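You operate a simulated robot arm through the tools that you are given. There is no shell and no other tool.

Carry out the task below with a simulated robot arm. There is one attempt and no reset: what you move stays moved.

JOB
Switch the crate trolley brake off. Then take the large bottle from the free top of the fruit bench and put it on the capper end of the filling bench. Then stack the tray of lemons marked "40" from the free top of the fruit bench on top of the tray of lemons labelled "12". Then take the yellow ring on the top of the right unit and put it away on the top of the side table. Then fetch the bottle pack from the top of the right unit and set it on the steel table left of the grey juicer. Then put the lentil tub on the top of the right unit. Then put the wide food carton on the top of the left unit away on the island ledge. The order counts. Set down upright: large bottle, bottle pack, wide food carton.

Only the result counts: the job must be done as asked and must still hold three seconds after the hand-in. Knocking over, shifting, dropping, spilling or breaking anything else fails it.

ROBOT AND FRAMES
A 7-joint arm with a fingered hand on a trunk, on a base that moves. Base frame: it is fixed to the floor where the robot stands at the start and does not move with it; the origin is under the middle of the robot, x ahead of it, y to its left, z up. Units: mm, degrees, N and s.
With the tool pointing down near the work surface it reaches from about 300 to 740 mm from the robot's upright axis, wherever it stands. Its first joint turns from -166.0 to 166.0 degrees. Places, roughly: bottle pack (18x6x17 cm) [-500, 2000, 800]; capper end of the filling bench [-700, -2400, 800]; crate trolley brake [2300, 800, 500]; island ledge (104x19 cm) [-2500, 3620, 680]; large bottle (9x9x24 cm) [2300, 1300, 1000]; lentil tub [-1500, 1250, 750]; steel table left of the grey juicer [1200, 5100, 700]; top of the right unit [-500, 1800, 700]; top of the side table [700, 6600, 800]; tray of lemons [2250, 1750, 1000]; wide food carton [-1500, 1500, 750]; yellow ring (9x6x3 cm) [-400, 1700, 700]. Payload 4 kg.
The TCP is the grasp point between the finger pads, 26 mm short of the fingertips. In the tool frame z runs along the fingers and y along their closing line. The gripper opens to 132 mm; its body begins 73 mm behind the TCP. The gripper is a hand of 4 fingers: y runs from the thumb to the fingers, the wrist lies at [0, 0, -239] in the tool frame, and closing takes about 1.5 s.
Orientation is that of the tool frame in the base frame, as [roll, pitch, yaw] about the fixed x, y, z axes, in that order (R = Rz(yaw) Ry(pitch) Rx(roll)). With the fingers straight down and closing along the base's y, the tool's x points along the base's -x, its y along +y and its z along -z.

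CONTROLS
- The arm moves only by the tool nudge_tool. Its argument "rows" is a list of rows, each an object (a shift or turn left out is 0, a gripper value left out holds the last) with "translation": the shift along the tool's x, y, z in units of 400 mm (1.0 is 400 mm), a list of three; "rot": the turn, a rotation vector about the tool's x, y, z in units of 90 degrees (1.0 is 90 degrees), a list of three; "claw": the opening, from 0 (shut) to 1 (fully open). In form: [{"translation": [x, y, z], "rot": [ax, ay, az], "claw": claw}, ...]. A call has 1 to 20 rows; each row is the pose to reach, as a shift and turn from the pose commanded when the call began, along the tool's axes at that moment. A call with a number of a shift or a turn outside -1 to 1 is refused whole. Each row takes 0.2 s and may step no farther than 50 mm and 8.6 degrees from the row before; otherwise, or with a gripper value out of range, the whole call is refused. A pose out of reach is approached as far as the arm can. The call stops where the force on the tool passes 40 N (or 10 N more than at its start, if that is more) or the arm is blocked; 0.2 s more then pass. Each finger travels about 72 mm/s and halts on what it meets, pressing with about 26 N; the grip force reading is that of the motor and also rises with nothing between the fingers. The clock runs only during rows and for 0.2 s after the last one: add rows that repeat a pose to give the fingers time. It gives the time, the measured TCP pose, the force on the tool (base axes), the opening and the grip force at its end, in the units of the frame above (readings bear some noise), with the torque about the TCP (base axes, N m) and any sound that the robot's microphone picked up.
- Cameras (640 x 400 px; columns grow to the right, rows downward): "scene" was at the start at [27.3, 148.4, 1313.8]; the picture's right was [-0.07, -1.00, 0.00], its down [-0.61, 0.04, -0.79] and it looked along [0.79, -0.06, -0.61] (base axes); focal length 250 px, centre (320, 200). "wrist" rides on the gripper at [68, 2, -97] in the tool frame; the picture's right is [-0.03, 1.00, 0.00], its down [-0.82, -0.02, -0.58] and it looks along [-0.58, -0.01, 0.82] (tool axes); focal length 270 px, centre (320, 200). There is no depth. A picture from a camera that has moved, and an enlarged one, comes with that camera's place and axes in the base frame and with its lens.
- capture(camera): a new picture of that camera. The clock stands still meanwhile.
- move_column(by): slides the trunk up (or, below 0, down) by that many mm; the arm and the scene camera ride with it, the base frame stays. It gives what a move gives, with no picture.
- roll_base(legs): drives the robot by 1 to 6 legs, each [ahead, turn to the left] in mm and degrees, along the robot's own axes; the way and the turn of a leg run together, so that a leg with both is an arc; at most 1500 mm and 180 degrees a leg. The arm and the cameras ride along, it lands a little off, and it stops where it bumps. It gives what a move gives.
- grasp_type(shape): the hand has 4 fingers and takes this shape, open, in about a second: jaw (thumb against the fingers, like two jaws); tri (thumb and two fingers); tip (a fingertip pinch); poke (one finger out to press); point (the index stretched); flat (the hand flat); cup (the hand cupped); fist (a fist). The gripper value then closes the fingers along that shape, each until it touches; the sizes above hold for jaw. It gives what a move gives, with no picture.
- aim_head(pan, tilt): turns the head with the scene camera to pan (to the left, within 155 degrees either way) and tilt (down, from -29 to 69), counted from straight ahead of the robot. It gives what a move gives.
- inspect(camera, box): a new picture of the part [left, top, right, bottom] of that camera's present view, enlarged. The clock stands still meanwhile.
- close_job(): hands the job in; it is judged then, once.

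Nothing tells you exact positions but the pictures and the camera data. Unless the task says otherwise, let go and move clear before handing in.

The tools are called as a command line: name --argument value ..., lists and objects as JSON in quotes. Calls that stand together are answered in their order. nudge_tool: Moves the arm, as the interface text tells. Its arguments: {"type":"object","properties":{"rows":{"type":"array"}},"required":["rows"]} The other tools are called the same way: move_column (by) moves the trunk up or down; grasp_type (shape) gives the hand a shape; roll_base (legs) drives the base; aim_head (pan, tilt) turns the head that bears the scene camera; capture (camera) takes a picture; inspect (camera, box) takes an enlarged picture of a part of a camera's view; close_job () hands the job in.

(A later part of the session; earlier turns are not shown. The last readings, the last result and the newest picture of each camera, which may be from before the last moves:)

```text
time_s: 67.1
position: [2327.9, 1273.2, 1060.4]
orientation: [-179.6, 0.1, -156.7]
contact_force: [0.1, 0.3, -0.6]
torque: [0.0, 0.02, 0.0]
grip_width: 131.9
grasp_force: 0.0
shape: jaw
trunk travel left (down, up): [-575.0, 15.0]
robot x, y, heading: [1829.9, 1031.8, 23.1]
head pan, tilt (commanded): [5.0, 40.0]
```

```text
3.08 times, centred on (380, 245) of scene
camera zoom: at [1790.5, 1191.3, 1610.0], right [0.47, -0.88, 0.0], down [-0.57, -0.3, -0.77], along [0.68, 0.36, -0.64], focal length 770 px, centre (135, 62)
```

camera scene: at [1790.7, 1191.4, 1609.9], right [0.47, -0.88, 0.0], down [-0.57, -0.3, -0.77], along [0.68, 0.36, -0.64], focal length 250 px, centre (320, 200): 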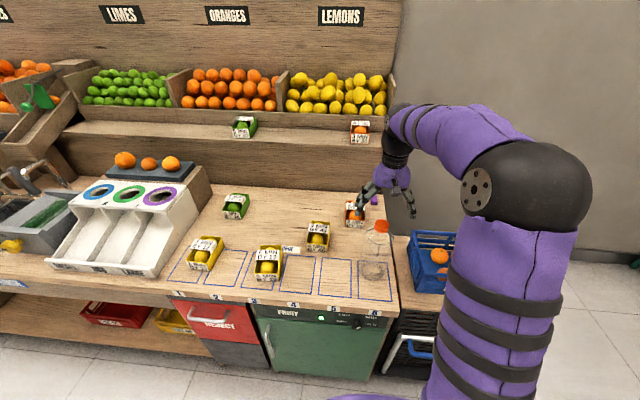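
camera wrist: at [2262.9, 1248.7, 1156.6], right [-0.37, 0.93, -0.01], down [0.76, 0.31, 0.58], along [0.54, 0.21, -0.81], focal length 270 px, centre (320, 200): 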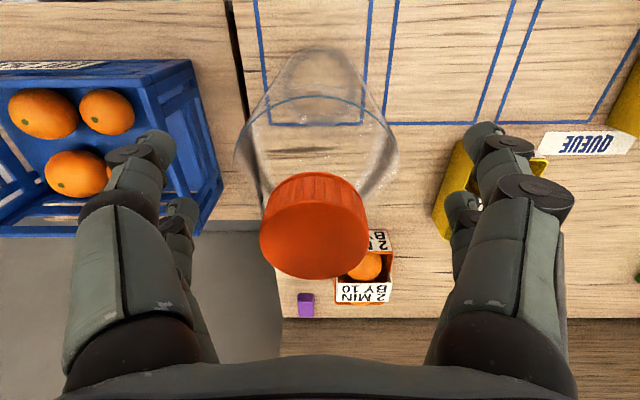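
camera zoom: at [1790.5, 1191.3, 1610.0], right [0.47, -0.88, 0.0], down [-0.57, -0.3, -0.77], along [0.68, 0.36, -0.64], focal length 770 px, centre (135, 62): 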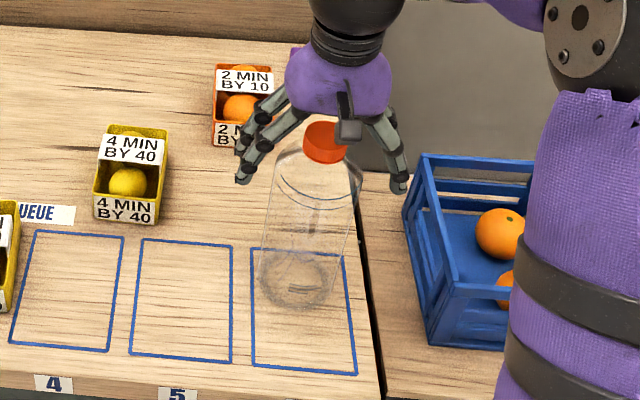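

The cap is centred between the fingers. I'll rise slightly and close on the cap.

nudge_tool --rows '[{"translation": [-0.003, 0, -0.013]}, {"translation": [-0.003, 0, -0.013], "claw": 0}, {"translation": [-0.003, 0, -0.013]}, {"translation": [-0.003, 0, -0.013]}, {"translation": [-0.003, 0, -0.013]}, {"translation": [-0.003, 0, -0.013]}, {"translation": [-0.003, 0, -0.013]}, {"translation": [-0.003, 0, -0.013]}, {"translation": [-0.003, 0, -0.013]}, {"translation": [-0.003, 0, -0.013]}]'

capture --camera "wrist"

inspect --camera "scene" --box '[320, 180, 440, 310]'

```text
time_s: 68.3
position: [2333.5, 1277.9, 1082.5]
orientation: [-179.6, 2.2, -156.8]
contact_force: [1.8, 1.4, 57.3]
torque: [-0.6, 0.84, 0.02]
grip_width: 31.2
grasp_force: 26.0
shape: jaw
trunk travel left (down, up): [-575.0, 15.0]
robot x, y, heading: [1828.6, 1037.4, 23.3]
head pan, tilt (commanded): [5.0, 40.0]
stopped in row 6: the force on the tool passed its limit at 71 N (the readings are from after the stop); the commanded pose is now the measured one
```

```text
taken
camera wrist: at [2265.5, 1250.9, 1175.4], right [-0.37, 0.93, -0.01], down [0.74, 0.3, 0.61], along [0.57, 0.22, -0.79], focal length 270 px, centre (320, 200)
```

wrist: 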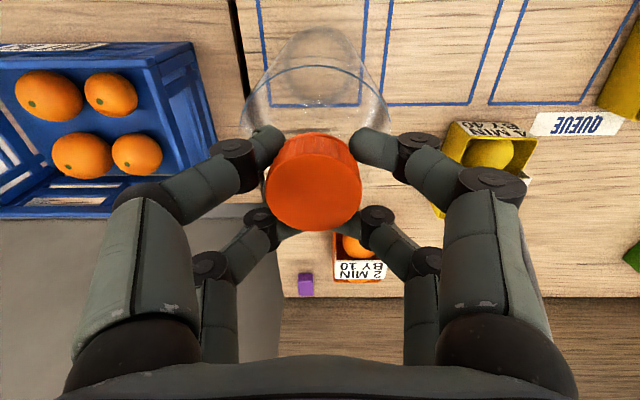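

```text
3.08 times, centred on (380, 245) of scene
camera zoom: at [1787.6, 1189.8, 1611.1], right [0.47, -0.88, 0.0], down [-0.57, -0.3, -0.77], along [0.68, 0.36, -0.64], focal length 770 px, centre (135, 62)
```

zoom: 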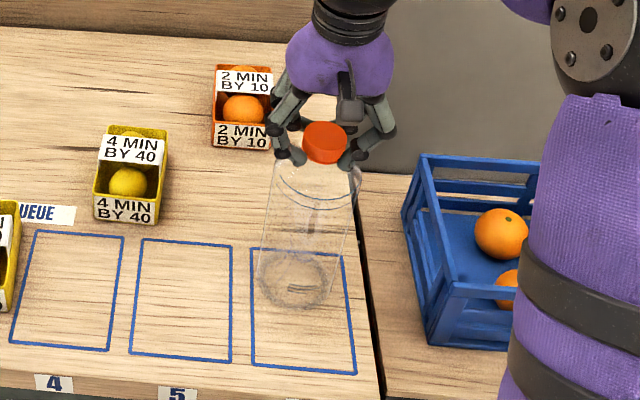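

The fingers are on the cap, but the tips press on the shoulder and push the hand up. I'll ease the hand upward in small steps while holding the grip.

nudge_tool --rows '[{"translation": [0, 0, -0.01]}, {"translation": [0, 0, -0.02]}, {"translation": [0, 0, -0.02]}]'

capture --camera "wrist"

```text
time_s: 69.2
position: [2330.4, 1277.0, 1083.2]
orientation: [-179.7, 1.3, -156.9]
contact_force: [3.3, 1.9, 33.0]
torque: [-0.22, 0.47, 0.02]
grip_width: 30.5
grasp_force: 25.4
shape: jaw
trunk travel left (down, up): [-575.0, 15.0]
robot x, y, heading: [1827.0, 1031.1, 22.8]
head pan, tilt (commanded): [5.0, 40.0]
```

```text
taken
camera wrist: at [2264.2, 1250.6, 1177.0], right [-0.37, 0.93, -0.01], down [0.74, 0.3, 0.6], along [0.56, 0.22, -0.8], focal length 270 px, centre (320, 200)
```

wrist: 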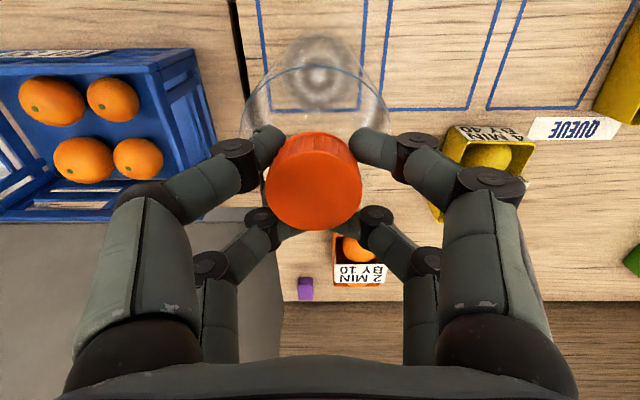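

The force is falling as I ease up. I'll continue and lift the bottle off the bench.

nudge_tool --rows '[{"translation": [0, 0, -0.015]}, {"translation": [0, 0, -0.03]}, {"translation": [0, 0, -0.045]}, {"translation": [0, 0, -0.06]}, {"translation": [0, 0, -0.08]}, {"translation": [0, 0, -0.1]}]'

capture --camera "wrist"

inspect --camera "scene" --box '[320, 180, 440, 310]'

```text
time_s: 70.5
position: [2331.3, 1276.5, 1122.3]
orientation: [-179.6, 1.2, -157.0]
contact_force: [0.4, 0.0, -1.1]
torque: [-0.04, -0.01, 0.0]
grip_width: 25.8
grasp_force: 26.0
shape: jaw
trunk travel left (down, up): [-575.0, 15.0]
robot x, y, heading: [1830.9, 1031.4, 23.1]
head pan, tilt (commanded): [5.0, 40.0]
```

```text
taken
camera wrist: at [2264.5, 1250.8, 1215.9], right [-0.37, 0.93, -0.01], down [0.75, 0.3, 0.59], along [0.55, 0.22, -0.8], focal length 270 px, centre (320, 200)
```

wrist: 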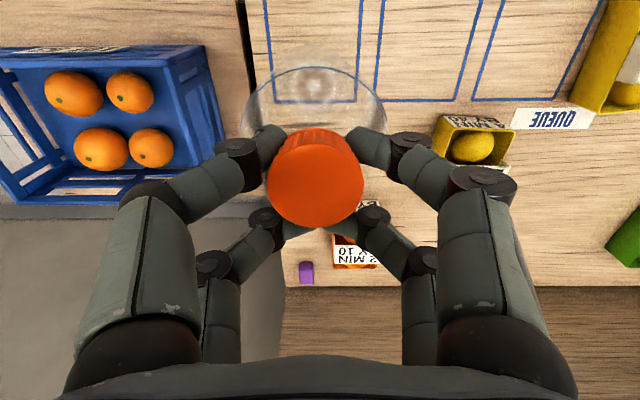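

```text
3.08 times, centred on (380, 245) of scene
camera zoom: at [1790.4, 1191.2, 1609.9], right [0.47, -0.88, 0.0], down [-0.57, -0.3, -0.77], along [0.68, 0.36, -0.64], focal length 770 px, centre (135, 62)
```

zoom: 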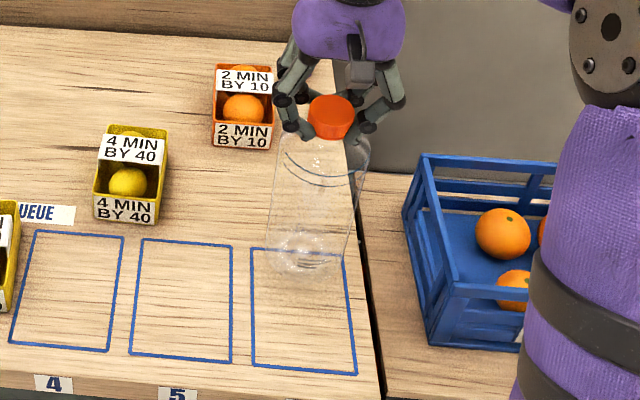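

The bottle is lifted and hangs upright, about 100 g. I'll raise it, back away from the bench and then drive toward the filling bench.

nudge_tool --rows '[{"translation": [0, 0, -0.06]}, {"translation": [0, 0, -0.12]}, {"translation": [0, 0, -0.18]}]'

roll_base --legs '[[-450, 0]]'

capture --camera "wrist"

```text
time_s: 71.3
position: [2329.4, 1276.7, 1194.0]
orientation: [-179.6, 1.3, -156.9]
contact_force: [0.1, 0.7, -1.1]
torque: [-0.01, -0.02, -0.02]
grip_width: 25.6
grasp_force: 26.3
shape: jaw
trunk travel left (down, up): [-575.0, 15.0]
robot x, y, heading: [1828.7, 1029.7, 23.1]
head pan, tilt (commanded): [5.0, 40.0]
```

```text
time_s: 74.1
position: [1914.0, 1098.6, 1192.4]
orientation: [-179.6, 1.1, -156.8]
contact_force: [-0.2, 0.7, 0.3]
torque: [0.03, 0.01, -0.03]
grip_width: 25.8
grasp_force: 26.0
shape: jaw
trunk travel left (down, up): [-575.0, 15.0]
robot x, y, heading: [1412.8, 852.7, 23.2]
head pan, tilt (commanded): [5.0, 40.0]
```

```text
taken
camera wrist: at [1847.1, 1074.0, 1287.7], right [-0.37, 0.93, -0.01], down [0.75, 0.3, 0.59], along [0.55, 0.22, -0.8], focal length 270 px, centre (320, 200)
```

wrist: 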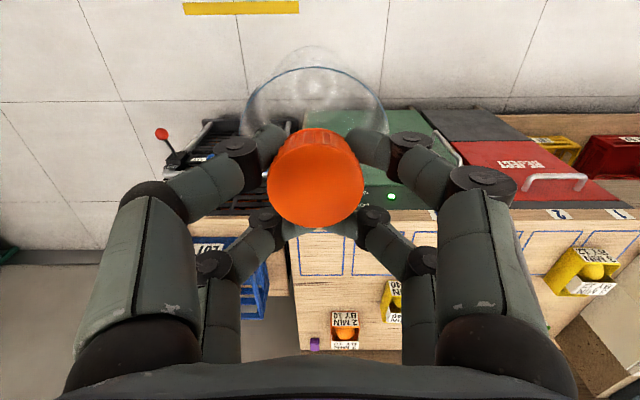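

Bottle is held well and we're clear of the bench. Now I turn and drive to the filling bench area, then look.

roll_base --legs '[[0, -157], [1400, 0], [1100, 0]]'

roll_base --legs '[[0, 61]]'

aim_head --pan 0 --tilt 30

capture --camera "scene"

```text
time_s: 93.3
position: [-576.8, -1445.6, 1193.4]
orientation: [-179.6, 1.3, 48.9]
contact_force: [0.5, -0.1, -0.2]
torque: [-0.03, 0.0, -0.01]
grip_width: 25.4
grasp_force: 26.2
shape: jaw
trunk travel left (down, up): [-575.0, 15.0]
robot x, y, heading: [-235.0, -1009.8, -131.4]
head pan, tilt (commanded): [5.0, 40.0]
```

```text
time_s: 96.7
position: [-18.7, -1523.3, 1193.4]
orientation: [-179.5, 1.2, 109.7]
contact_force: [0.2, 0.0, -0.3]
torque: [0.0, 0.0, 0.0]
grip_width: 25.1
grasp_force: 25.7
shape: jaw
trunk travel left (down, up): [-575.0, 15.0]
robot x, y, heading: [-232.1, -1010.1, -70.2]
head pan, tilt (commanded): [5.0, 40.0]
```

```text
time_s: 97.4
position: [-19.3, -1522.9, 1192.4]
orientation: [-179.6, 1.2, 109.5]
contact_force: [0.1, 0.4, -1.2]
torque: [0.02, 0.02, -0.03]
grip_width: 25.0
grasp_force: 25.7
shape: jaw
trunk travel left (down, up): [-575.0, 15.0]
robot x, y, heading: [-231.0, -1007.7, -70.2]
head pan, tilt (commanded): [0.0, 30.0]
```

```text
taken
camera scene: at [-77.7, -984.8, 1625.2], right [-0.94, -0.34, 0.0], down [-0.17, 0.47, -0.87], along [0.29, -0.82, -0.5], focal length 250 px, centre (320, 200)
```

scene: 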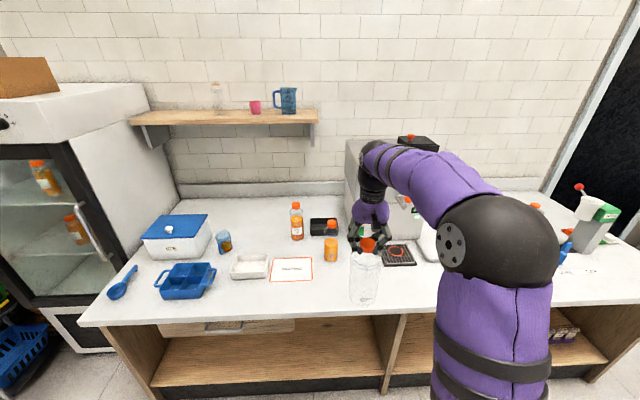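

I see the filling bench; the right end seems to hold a white-green device (the capper). I'll pan right to look.

aim_head --pan -35 --tilt 30

capture --camera "scene"

```text
time_s: 98.4
position: [-20.4, -1522.7, 1192.9]
orientation: [-179.6, 1.2, 109.7]
contact_force: [-0.6, 1.2, 0.2]
torque: [0.0, -0.04, -0.01]
grip_width: 25.3
grasp_force: 26.3
shape: jaw
trunk travel left (down, up): [-575.0, 15.0]
robot x, y, heading: [-234.3, -1007.1, -70.3]
head pan, tilt (commanded): [-35.0, 30.0]
```

```text
taken
camera scene: at [-132.0, -986.9, 1625.3], right [-0.96, 0.26, 0.0], down [0.13, 0.48, -0.87], along [-0.23, -0.84, -0.5], focal length 250 px, centre (320, 200)
```

scene: 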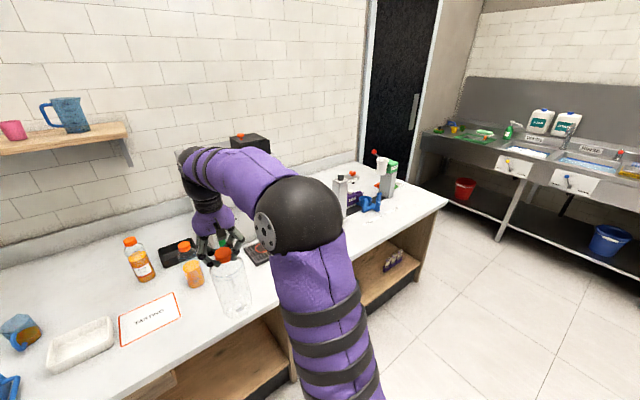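

inspect --camera "scene" --box '[310, 140, 450, 240]'

```text
4.00 times, centred on (380, 190) of scene
camera zoom: at [-132.0, -986.9, 1625.3], right [-0.96, 0.26, 0.0], down [0.13, 0.48, -0.87], along [-0.23, -0.84, -0.5], focal length 1002 px, centre (80, 240)
```

zoom: 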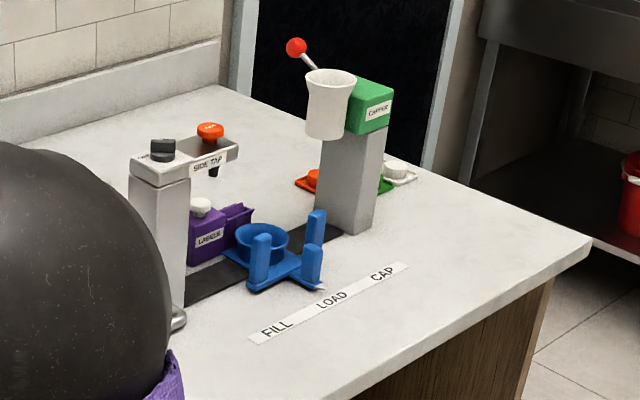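

The capper stands near the right end of the bench, with free space at its right front. I'll pull the bottle in closer to the body, then drive to face that end.

nudge_tool --rows '[{"translation": [0.06, 0, -0.02]}, {"translation": [0.12, 0, -0.04]}, {"translation": [0.18, 0, -0.06]}, {"translation": [0.24, 0, -0.06]}, {"translation": [0.3, 0, -0.06]}]'

roll_base --legs '[[0, -79.5], [1130, 0], [0, 82]]'

aim_head --pan 0 --tilt 38

capture --camera "scene"

capture --camera "wrist"

```text
time_s: 99.6
position: [-60.2, -1408.6, 1213.7]
orientation: [-179.6, 1.2, 109.6]
contact_force: [0.2, 1.0, -0.3]
torque: [-0.04, -0.05, -0.02]
grip_width: 25.2
grasp_force: 25.8
shape: jaw
trunk travel left (down, up): [-575.0, 15.0]
robot x, y, heading: [-231.8, -1006.0, -70.3]
head pan, tilt (commanded): [-35.0, 30.0]
```

```text
time_s: 113.1
position: [-1050.4, -1982.1, 1214.3]
orientation: [-179.6, 1.1, 110.5]
contact_force: [-0.5, -0.4, -0.4]
torque: [0.0, 0.0, 0.02]
grip_width: 24.8
grasp_force: 26.2
shape: jaw
trunk travel left (down, up): [-575.0, 15.0]
robot x, y, heading: [-1230.7, -1584.8, -69.6]
head pan, tilt (commanded): [-35.0, 30.0]
```

```text
time_s: 114.1
position: [-1050.2, -1982.9, 1213.9]
orientation: [-179.6, 1.2, 110.5]
contact_force: [0.1, 0.0, -0.6]
torque: [0.0, 0.0, -0.01]
grip_width: 24.9
grasp_force: 25.9
shape: jaw
trunk travel left (down, up): [-575.0, 15.0]
robot x, y, heading: [-1230.4, -1585.9, -69.2]
head pan, tilt (commanded): [0.0, 38.0]
```

```text
taken
camera scene: at [-1077.9, -1554.3, 1613.0], right [-0.94, -0.35, 0.0], down [-0.22, 0.58, -0.79], along [0.28, -0.74, -0.62], focal length 250 px, centre (320, 200)
```

scene: 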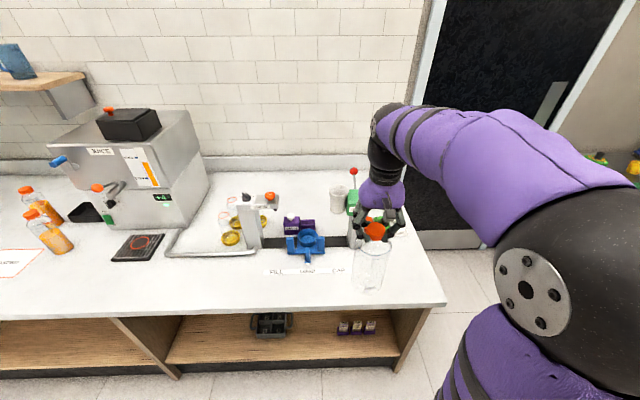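

```text
taken
camera wrist: at [-1074.6, -1915.8, 1309.0], right [0.95, 0.33, -0.01], down [0.27, -0.76, 0.59], along [0.19, -0.56, -0.8], focal length 270 px, centre (320, 200)
```

wrist: 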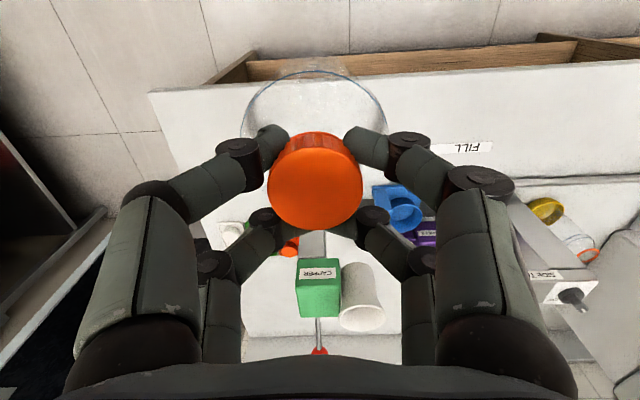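

The bench top is at z≈782 and the capper at about 300 mm from the right end; the right-front area is free. I'll bring the bottle over about (-1080, -2189).

nudge_tool --rows '[{"translation": [0, -0.084, 0]}, {"translation": [0, -0.168, 0]}, {"translation": [0, -0.2525, 0]}, {"translation": [-0.1, -0.2525, 0]}, {"translation": [-0.2, -0.2525, 0]}, {"translation": [-0.3, -0.2525, 0]}, {"translation": [-0.4, -0.2525, 0]}, {"translation": [-0.455, -0.2525, 0.0]}, {"translation": [-0.455, -0.2525, 0.1]}, {"translation": [-0.455, -0.2525, 0.2]}]'

capture --camera "scene"

capture --camera "wrist"

```text
time_s: 116.3
position: [-1082.4, -2191.2, 1136.5]
orientation: [-179.7, 1.2, 110.5]
contact_force: [-0.4, 0.8, -0.8]
torque: [-0.02, 0.01, 0.0]
grip_width: 24.6
grasp_force: 26.3
shape: jaw
trunk travel left (down, up): [-575.0, 15.0]
robot x, y, heading: [-1233.3, -1582.5, -69.5]
head pan, tilt (commanded): [0.0, 38.0]
```

```text
taken
camera scene: at [-1077.8, -1554.6, 1612.9], right [-0.94, -0.35, 0.0], down [-0.22, 0.58, -0.79], along [0.28, -0.74, -0.62], focal length 250 px, centre (320, 200)
```

scene: 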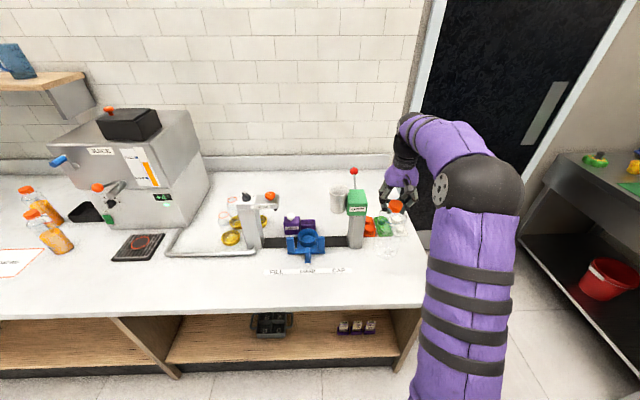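

```text
taken
camera wrist: at [-1105.5, -2124.0, 1231.7], right [0.95, 0.33, -0.01], down [0.27, -0.76, 0.59], along [0.19, -0.56, -0.8], focal length 270 px, centre (320, 200)
```

wrist: 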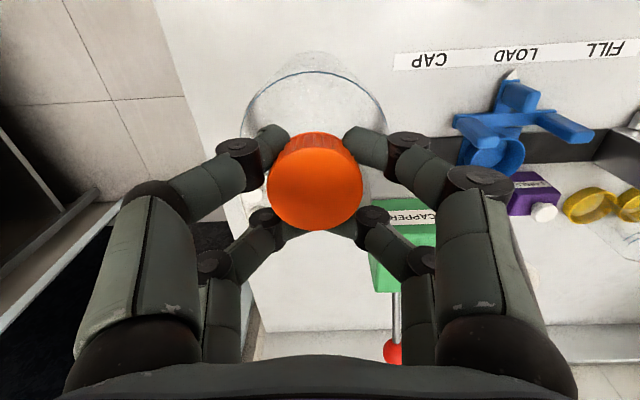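

The landing spot is clear, in front of the cap trays and right of the capper. I'll shift slightly right and lower the bottle to just above the bench.

nudge_tool --rows '[{"translation": [0, -0.035, 0.0]}, {"translation": [0, -0.035, 0.06]}, {"translation": [0, -0.035, 0.12]}, {"translation": [0, -0.035, 0.18]}, {"translation": [0, -0.035, 0.24]}]'

nudge_tool --rows '[{"translation": [0, 0, 0.01]}, {"translation": [0, 0, 0.02]}, {"translation": [0, 0, 0.03]}, {"translation": [0, 0, 0.04]}, {"translation": [0, 0, 0.05]}]'

inspect --camera "scene" --box '[320, 160, 440, 310]'

```text
time_s: 117.5
position: [-1095.0, -2197.8, 1040.8]
orientation: [-179.7, 1.1, 110.5]
contact_force: [0.3, 0.0, -1.2]
torque: [0.02, -0.04, 0.01]
grip_width: 24.6
grasp_force: 26.0
shape: jaw
trunk travel left (down, up): [-575.0, 15.0]
robot x, y, heading: [-1230.6, -1585.8, -69.3]
head pan, tilt (commanded): [0.0, 38.0]
```

```text
time_s: 118.5
position: [-1094.0, -2200.2, 1035.6]
orientation: [-179.4, 2.2, 110.7]
contact_force: [0.0, 0.7, 16.9]
torque: [0.6, 0.22, 0.01]
grip_width: 25.5
grasp_force: 26.0
shape: jaw
trunk travel left (down, up): [-575.0, 15.0]
robot x, y, heading: [-1233.2, -1582.4, -69.2]
head pan, tilt (commanded): [0.0, 38.0]
stopped in row 4: the force on the tool passed its limit at 44 N (the readings are from after the stop); the commanded pose is now the measured one
```

```text
2.67 times, centred on (380, 235) of scene
camera zoom: at [-1078.0, -1553.5, 1612.9], right [-0.94, -0.35, 0.0], down [-0.22, 0.58, -0.79], along [0.28, -0.74, -0.62], focal length 668 px, centre (160, 107)
```

zoom: 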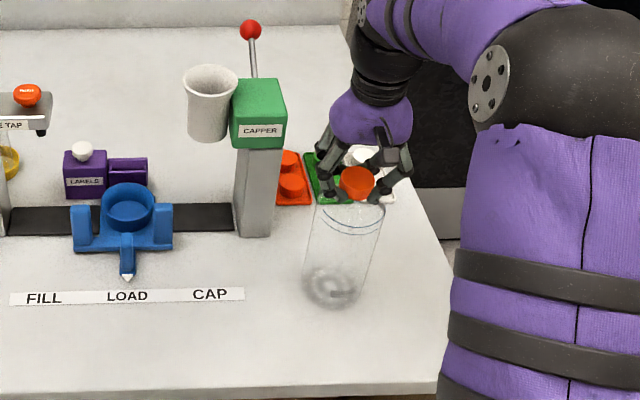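

The bottle touches the bench. I'll ease the pressure a little and open the fingers.

nudge_tool --rows '[{"translation": [0, 0, -0.008]}, {"translation": [0, 0, -0.008], "claw": 0.25}, {"translation": [0, 0, -0.008], "claw": 0.35}, {"translation": [0, 0, -0.008], "claw": 0.5}, {"translation": [0, 0, -0.008], "claw": 0.7}, {"translation": [0, 0, -0.008], "claw": 0.75}, {"translation": [0, 0, -0.008], "claw": 0.75}]'

inspect --camera "scene" --box '[320, 160, 440, 310]'

capture --camera "wrist"

```text
time_s: 120.1
position: [-1093.6, -2199.9, 1035.1]
orientation: [-179.5, 1.9, 110.6]
contact_force: [-0.3, -0.4, 0.6]
torque: [0.03, -0.03, -0.02]
grip_width: 98.9
grasp_force: 0.2
shape: jaw
trunk travel left (down, up): [-575.0, 15.0]
robot x, y, heading: [-1230.8, -1582.2, -69.4]
head pan, tilt (commanded): [0.0, 38.0]
```

```text
2.67 times, centred on (380, 235) of scene
camera zoom: at [-1077.9, -1554.3, 1612.9], right [-0.94, -0.35, 0.0], down [-0.22, 0.58, -0.79], along [0.28, -0.74, -0.62], focal length 668 px, centre (160, 107)
```

zoom: 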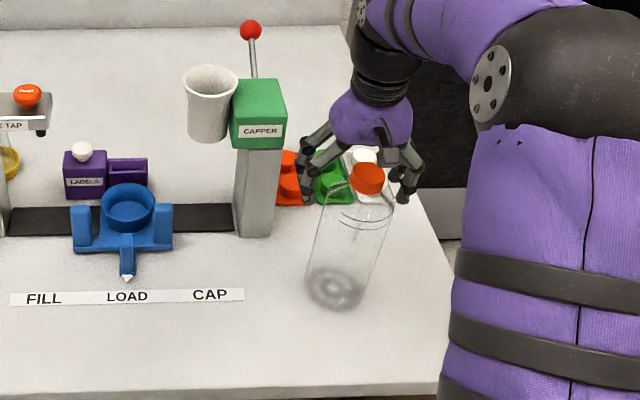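

```text
taken
camera wrist: at [-1117.4, -2131.8, 1129.6], right [0.94, 0.33, -0.01], down [0.27, -0.75, 0.6], along [0.19, -0.57, -0.8], focal length 270 px, centre (320, 200)
```

wrist: 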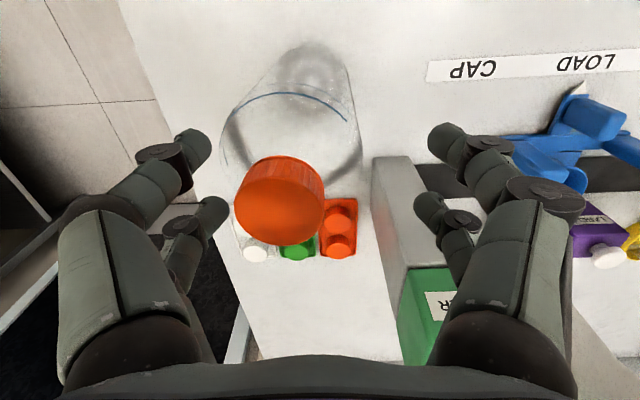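

The fingers are open and the bottle appears to stand. I'll wait a moment and verify it is stable before moving away.

nudge_tool --rows '[{"translation": [0, 0, 0]}, {"translation": [0, 0, 0]}]'

capture --camera "wrist"

inspect --camera "scene" --box '[320, 160, 440, 310]'

```text
time_s: 120.7
position: [-1094.0, -2199.4, 1036.0]
orientation: [-179.5, 1.8, 110.7]
contact_force: [0.3, 0.1, 0.0]
torque: [0.03, -0.01, -0.02]
grip_width: 98.6
grasp_force: 0.1
shape: jaw
trunk travel left (down, up): [-575.0, 15.0]
robot x, y, heading: [-1231.7, -1585.9, -69.3]
head pan, tilt (commanded): [0.0, 38.0]
```

```text
taken
camera wrist: at [-1117.4, -2131.9, 1129.7], right [0.94, 0.33, -0.01], down [0.27, -0.75, 0.6], along [0.19, -0.57, -0.8], focal length 270 px, centre (320, 200)
```

wrist: 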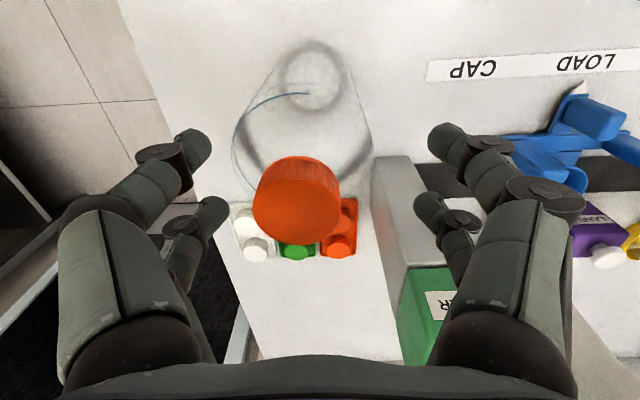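

```text
2.67 times, centred on (380, 235) of scene
camera zoom: at [-1077.9, -1554.4, 1612.9], right [-0.94, -0.35, 0.0], down [-0.22, 0.58, -0.79], along [0.28, -0.74, -0.62], focal length 668 px, centre (160, 107)
```

zoom: 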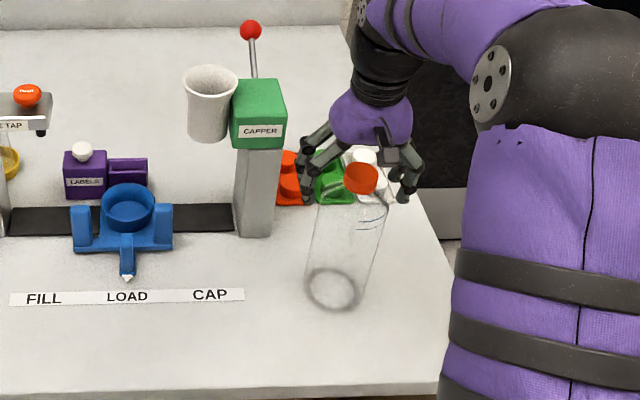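

The bottle is rocking slightly; I'll wait for it to settle.

nudge_tool --rows '[{"translation": [0, 0, 0]}, {"translation": [0, 0, 0]}, {"translation": [0, 0, 0]}, {"translation": [0, 0, 0]}, {"translation": [0, 0, 0]}, {"translation": [0, 0, 0]}]'

capture --camera "wrist"

inspect --camera "scene" --box '[320, 160, 440, 310]'

```text
time_s: 122.1
position: [-1093.0, -2199.9, 1036.4]
orientation: [-179.5, 1.9, 110.5]
contact_force: [0.4, 0.1, 0.3]
torque: [0.03, -0.01, 0.03]
grip_width: 98.6
grasp_force: 0.0
shape: jaw
trunk travel left (down, up): [-575.0, 15.0]
robot x, y, heading: [-1231.4, -1582.1, -69.5]
head pan, tilt (commanded): [0.0, 38.0]
```

```text
taken
camera wrist: at [-1117.4, -2131.9, 1129.7], right [0.94, 0.33, -0.01], down [0.27, -0.75, 0.6], along [0.19, -0.57, -0.8], focal length 270 px, centre (320, 200)
```

wrist: 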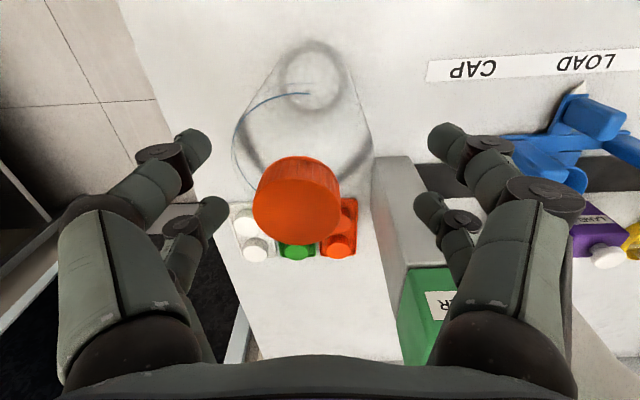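

```text
2.67 times, centred on (380, 235) of scene
camera zoom: at [-1077.9, -1554.4, 1612.9], right [-0.94, -0.35, 0.0], down [-0.22, 0.58, -0.79], along [0.28, -0.74, -0.62], focal length 668 px, centre (160, 107)
```

zoom: 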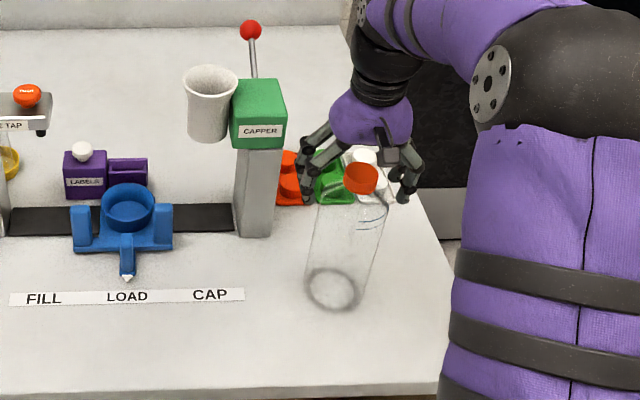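

The bottle now stands still and upright. I'll raise the hand clear and retract.

nudge_tool --rows '[{"translation": [0, -0.01, -0.05]}, {"translation": [0, -0.01, -0.12]}, {"translation": [0, -0.01, -0.22]}, {"translation": [0, -0.01, -0.32]}, {"translation": [0, -0.01, -0.4]}, {"translation": [0.1, -0.01, -0.4]}, {"translation": [0.2, -0.01, -0.4]}, {"translation": [0.3, -0.01, -0.4]}, {"translation": [0.4, -0.01, -0.4], "claw": 1}]'

capture --camera "scene"

```text
time_s: 124.1
position: [-1152.7, -2048.0, 1194.5]
orientation: [-179.6, 2.1, 110.6]
contact_force: [0.2, -0.1, 0.8]
torque: [-0.01, 0.01, 0.02]
grip_width: 131.9
grasp_force: 0.1
shape: jaw
trunk travel left (down, up): [-575.0, 15.0]
robot x, y, heading: [-1233.6, -1587.0, -69.4]
head pan, tilt (commanded): [0.0, 38.0]
```

```text
taken
camera scene: at [-1078.0, -1553.5, 1613.0], right [-0.94, -0.35, 0.0], down [-0.22, 0.58, -0.79], along [0.28, -0.74, -0.61], focal length 250 px, centre (320, 200)
```

scene: 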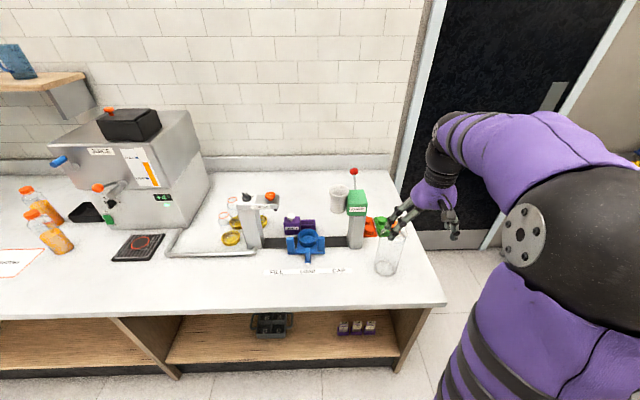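

The bottle stands upright near the capper. Next: the lemon trays. I'll straighten the tool, back off and drive back to the fruit bench.

nudge_tool --rows '[{"translation": [0, 0, 0], "rot": [0, 0.022, 0]}]'

roll_base --legs '[[-300, 0], [0, 111.8], [1400, 0], [1200, 0]]'

```text
time_s: 124.5
position: [-1152.9, -2049.4, 1191.2]
orientation: [-179.6, 0.0, 110.6]
contact_force: [0.2, 0.8, 0.1]
torque: [-0.02, -0.01, -0.03]
grip_width: 131.9
grasp_force: 0.1
shape: jaw
trunk travel left (down, up): [-575.0, 15.0]
robot x, y, heading: [-1231.4, -1583.2, -69.5]
head pan, tilt (commanded): [0.0, 38.0]
```

```text
time_s: 143.8
position: [1060.0, 589.0, 1191.9]
orientation: [-179.5, -0.1, -140.5]
contact_force: [0.1, -0.3, 0.3]
torque: [0.04, 0.02, -0.01]
grip_width: 131.7
grasp_force: 0.0
shape: jaw
trunk travel left (down, up): [-575.0, 15.0]
robot x, y, heading: [644.6, 366.4, 40.0]
head pan, tilt (commanded): [0.0, 38.0]
```

roll_base --legs '[[0, 6.2], [1420, 0], [0, -24.5]]'

aim_head --pan 0 --tilt 45

capture --camera "scene"

capture --camera "wrist"

```text
time_s: 152.9
position: [2090.2, 1497.7, 1192.3]
orientation: [-179.4, 0.0, -157.5]
contact_force: [0.0, -1.3, -0.1]
torque: [0.0, 0.01, -0.01]
grip_width: 132.1
grasp_force: 0.1
shape: jaw
trunk travel left (down, up): [-575.0, 15.0]
robot x, y, heading: [1629.7, 1407.7, 22.3]
head pan, tilt (commanded): [0.0, 38.0]
```

```text
time_s: 153.6
position: [2090.7, 1498.1, 1192.2]
orientation: [-179.5, -0.1, -157.5]
contact_force: [-0.4, -0.3, 0.3]
torque: [-0.02, 0.02, -0.04]
grip_width: 131.9
grasp_force: 0.3
shape: jaw
trunk travel left (down, up): [-575.0, 15.0]
robot x, y, heading: [1630.6, 1406.3, 22.5]
head pan, tilt (commanded): [0.0, 45.0]
```

```text
taken
camera scene: at [1592.2, 1556.2, 1602.7], right [0.38, -0.92, 0.0], down [-0.65, -0.27, -0.71], along [0.65, 0.27, -0.71], focal length 250 px, centre (320, 200)
```

scene: 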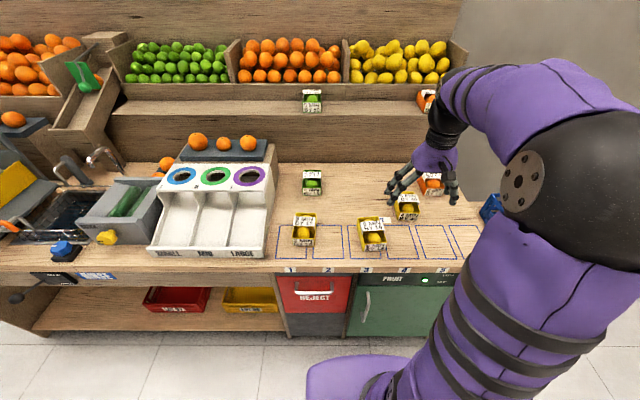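

```text
taken
camera wrist: at [2025.4, 1474.4, 1288.4], right [-0.36, 0.93, -0.01], down [0.76, 0.3, 0.58], along [0.54, 0.2, -0.82], focal length 270 px, centre (320, 200)
```

wrist: 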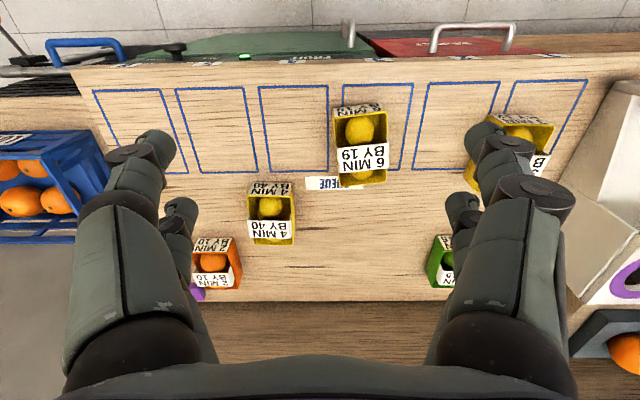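

Now I can see all trays. I'll zoom in on tray 40 and tray 12 in both cameras.

inspect --camera "wrist" --box '[220, 90, 420, 260]'

inspect --camera "scene" --box '[270, 160, 450, 270]'

inspect --camera "wrist" --box '[430, 70, 600, 220]'

```text
2.35 times, centred on (320, 175) of wrist
camera zoom: at [2025.4, 1474.4, 1288.4], right [-0.36, 0.93, -0.01], down [0.76, 0.3, 0.58], along [0.54, 0.2, -0.82], focal length 636 px, centre (320, 259)
```

zoom: 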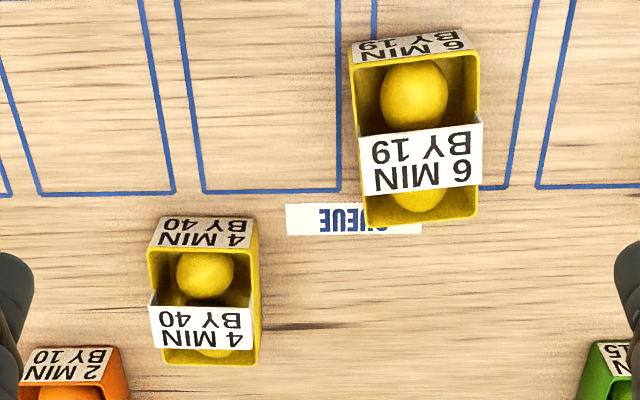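

```text
3.56 times, centred on (360, 215) of scene
camera zoom: at [1592.2, 1556.2, 1602.7], right [0.38, -0.92, 0.0], down [-0.65, -0.27, -0.71], along [0.65, 0.27, -0.71], focal length 890 px, centre (178, 147)
```

zoom: 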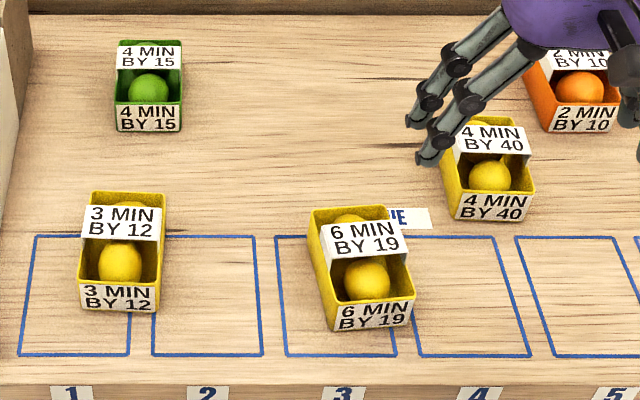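

```text
2.67 times, centred on (515, 145) of wrist
camera zoom: at [2025.4, 1474.4, 1288.4], right [-0.36, 0.93, -0.01], down [0.76, 0.3, 0.58], along [0.54, 0.2, -0.82], focal length 721 px, centre (-200, 347)
```

zoom: 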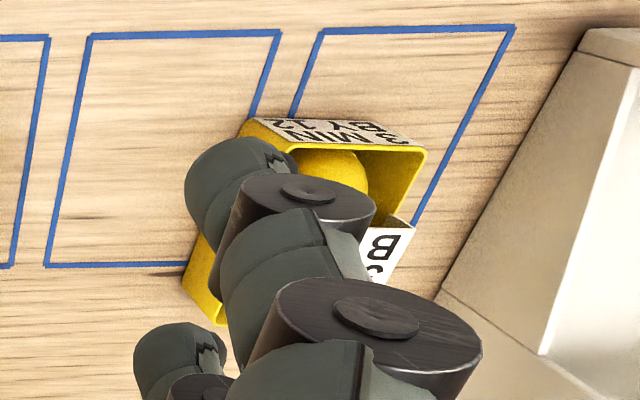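

The trays are about 80 mm wide with a label card across the top. I'll move the base forward 80 mm and bring the hand over tray 40 for a close look.

roll_base --legs '[[80, 0]]'

nudge_tool --rows '[{"translation": [-0.05, -0.1, 0.05]}, {"translation": [-0.1, -0.2, 0.1]}, {"translation": [-0.15, -0.3, 0.15]}, {"translation": [-0.2, -0.4, 0.2]}, {"translation": [-0.25, -0.47, 0.25]}]'

capture --camera "wrist"

capture --camera "scene"

```text
time_s: 154.7
position: [2162.5, 1528.7, 1191.1]
orientation: [-179.6, 0.0, -157.5]
contact_force: [0.7, 0.2, -0.4]
torque: [-0.06, 0.0, 0.01]
grip_width: 132.2
grasp_force: 0.0
shape: jaw
trunk travel left (down, up): [-575.0, 15.0]
robot x, y, heading: [1703.9, 1438.8, 22.6]
head pan, tilt (commanded): [0.0, 45.0]
```

```text
time_s: 155.8
position: [2329.6, 1392.7, 1093.6]
orientation: [-179.5, 0.0, -157.3]
contact_force: [-0.3, -0.6, 0.2]
torque: [0.01, 0.02, -0.01]
grip_width: 132.0
grasp_force: 0.1
shape: jaw
trunk travel left (down, up): [-575.0, 15.0]
robot x, y, heading: [1703.6, 1435.4, 22.5]
head pan, tilt (commanded): [0.0, 45.0]
```

```text
taken
camera wrist: at [2264.4, 1369.4, 1189.6], right [-0.36, 0.93, -0.01], down [0.76, 0.3, 0.58], along [0.54, 0.2, -0.82], focal length 270 px, centre (320, 200)
```

wrist: 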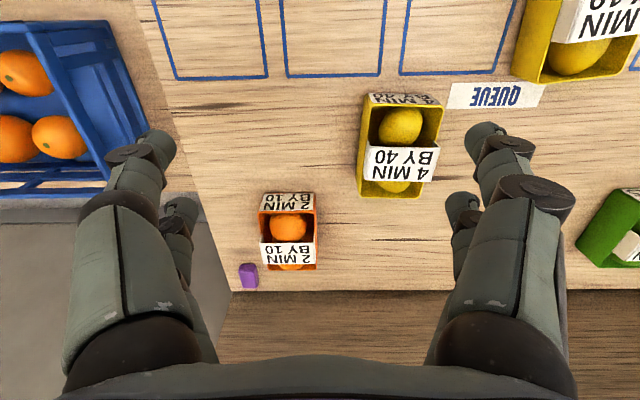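

```text
taken
camera scene: at [1665.3, 1586.0, 1602.7], right [0.38, -0.92, 0.0], down [-0.65, -0.27, -0.71], along [0.65, 0.27, -0.71], focal length 250 px, centre (320, 200)
```

scene: 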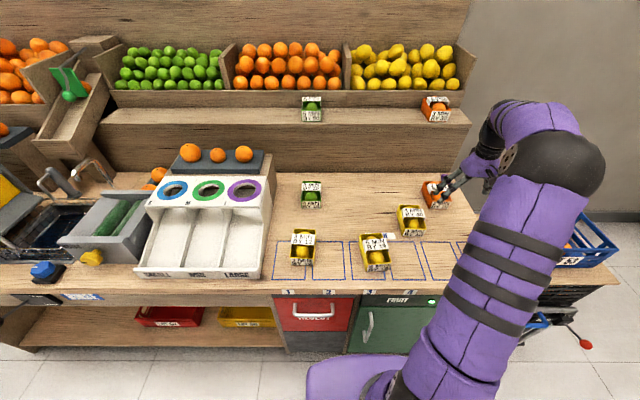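

inspect --camera "wrist" --box '[340, 70, 470, 220]'

inspect --camera "scene" --box '[270, 180, 450, 290]'

```text
2.67 times, centred on (405, 145) of wrist
camera zoom: at [2264.4, 1369.4, 1189.6], right [-0.36, 0.93, -0.01], down [0.76, 0.3, 0.58], along [0.54, 0.2, -0.82], focal length 721 px, centre (93, 347)
```

zoom: 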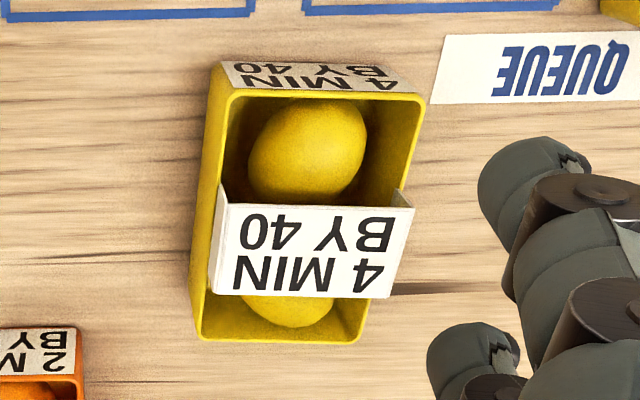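

```text
3.56 times, centred on (360, 235) of scene
camera zoom: at [1665.3, 1586.0, 1602.7], right [0.38, -0.92, 0.0], down [-0.65, -0.27, -0.71], along [0.65, 0.27, -0.71], focal length 890 px, centre (178, 76)
```

zoom: 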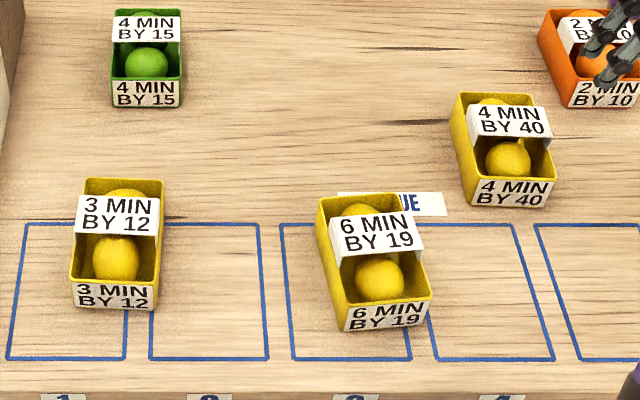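

Tray 40 is about 76×112×50 mm, turned about 3° relative to the tool. I'll centre the hand over it and lower to check.

nudge_tool --rows '[{"translation": [-0.06, 0.07, 0.05], "rot": [0, 0, 0.011], "claw": 1}, {"translation": [-0.12, 0.15, 0.1], "rot": [0, 0, 0.022]}, {"translation": [-0.184, 0.2225, 0.15], "rot": [0, 0, 0.033]}, {"translation": [-0.184, 0.2225, 0.22], "rot": [0, 0, 0.033]}]'

capture --camera "wrist"

inspect --camera "scene" --box '[340, 160, 480, 260]'

```text
time_s: 156.8
position: [2363.1, 1503.6, 1004.8]
orientation: [-179.5, 0.0, -160.6]
contact_force: [0.4, 0.1, -0.1]
torque: [0.0, 0.0, 0.01]
grip_width: 131.9
grasp_force: 0.2
shape: jaw
trunk travel left (down, up): [-575.0, 15.0]
robot x, y, heading: [1705.0, 1435.2, 22.6]
head pan, tilt (commanded): [0.0, 45.0]
```

```text
taken
camera wrist: at [2295.9, 1483.1, 1100.9], right [-0.31, 0.95, -0.01], down [0.78, 0.26, 0.58], along [0.55, 0.17, -0.82], focal length 270 px, centre (320, 200)
```

wrist: 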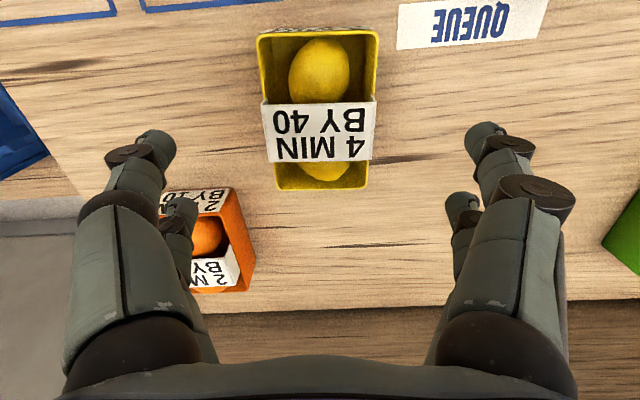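

```text
4.00 times, centred on (410, 210) of scene
camera zoom: at [1665.0, 1586.5, 1602.7], right [0.38, -0.92, 0.0], down [-0.65, -0.27, -0.71], along [0.65, 0.27, -0.71], focal length 1002 px, centre (-40, 160)
```

zoom: 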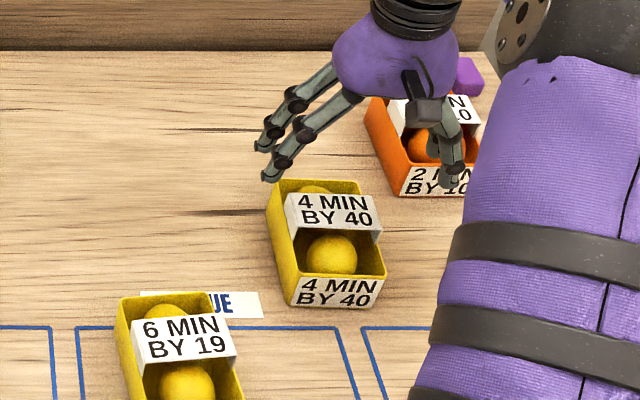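

The tray is centred under the hand. I'll lower to TCP z≈893 and close on the tray sides.

nudge_tool --rows '[{"translation": [0.003, 0.0025, 0.09]}, {"translation": [0.003, 0.0025, 0.18]}, {"translation": [0.003, 0.0025, 0.24]}, {"translation": [0.003, 0.0025, 0.275]}]'

capture --camera "wrist"

inspect --camera "scene" --box '[340, 160, 480, 260]'

```text
time_s: 157.8
position: [2361.7, 1501.1, 894.0]
orientation: [-179.5, -0.1, -160.5]
contact_force: [-0.2, -0.2, 0.0]
torque: [0.01, 0.01, 0.03]
grip_width: 132.1
grasp_force: 0.0
shape: jaw
trunk travel left (down, up): [-575.0, 15.0]
robot x, y, heading: [1705.0, 1436.5, 22.3]
head pan, tilt (commanded): [0.0, 45.0]
```

```text
taken
camera wrist: at [2294.6, 1480.4, 990.5], right [-0.31, 0.95, -0.01], down [0.78, 0.26, 0.58], along [0.55, 0.17, -0.82], focal length 270 px, centre (320, 200)
```

wrist: 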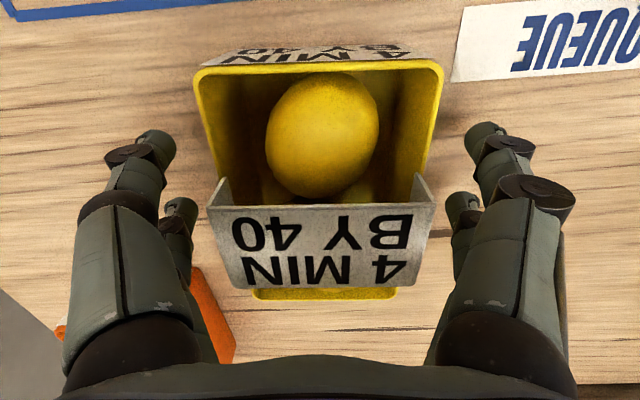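

```text
4.00 times, centred on (410, 210) of scene
camera zoom: at [1664.9, 1586.3, 1602.7], right [0.38, -0.92, 0.0], down [-0.65, -0.27, -0.71], along [0.65, 0.27, -0.71], focal length 1002 px, centre (-40, 160)
```

zoom: 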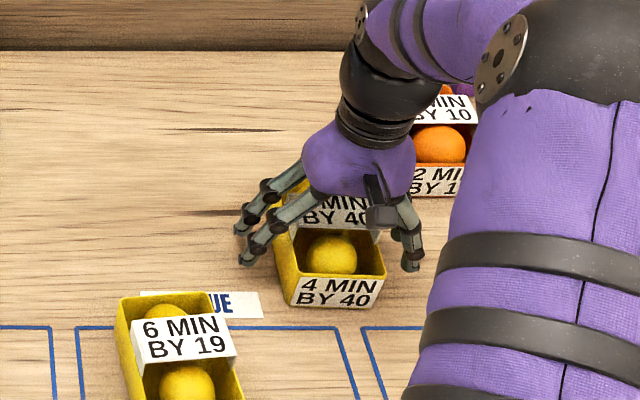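

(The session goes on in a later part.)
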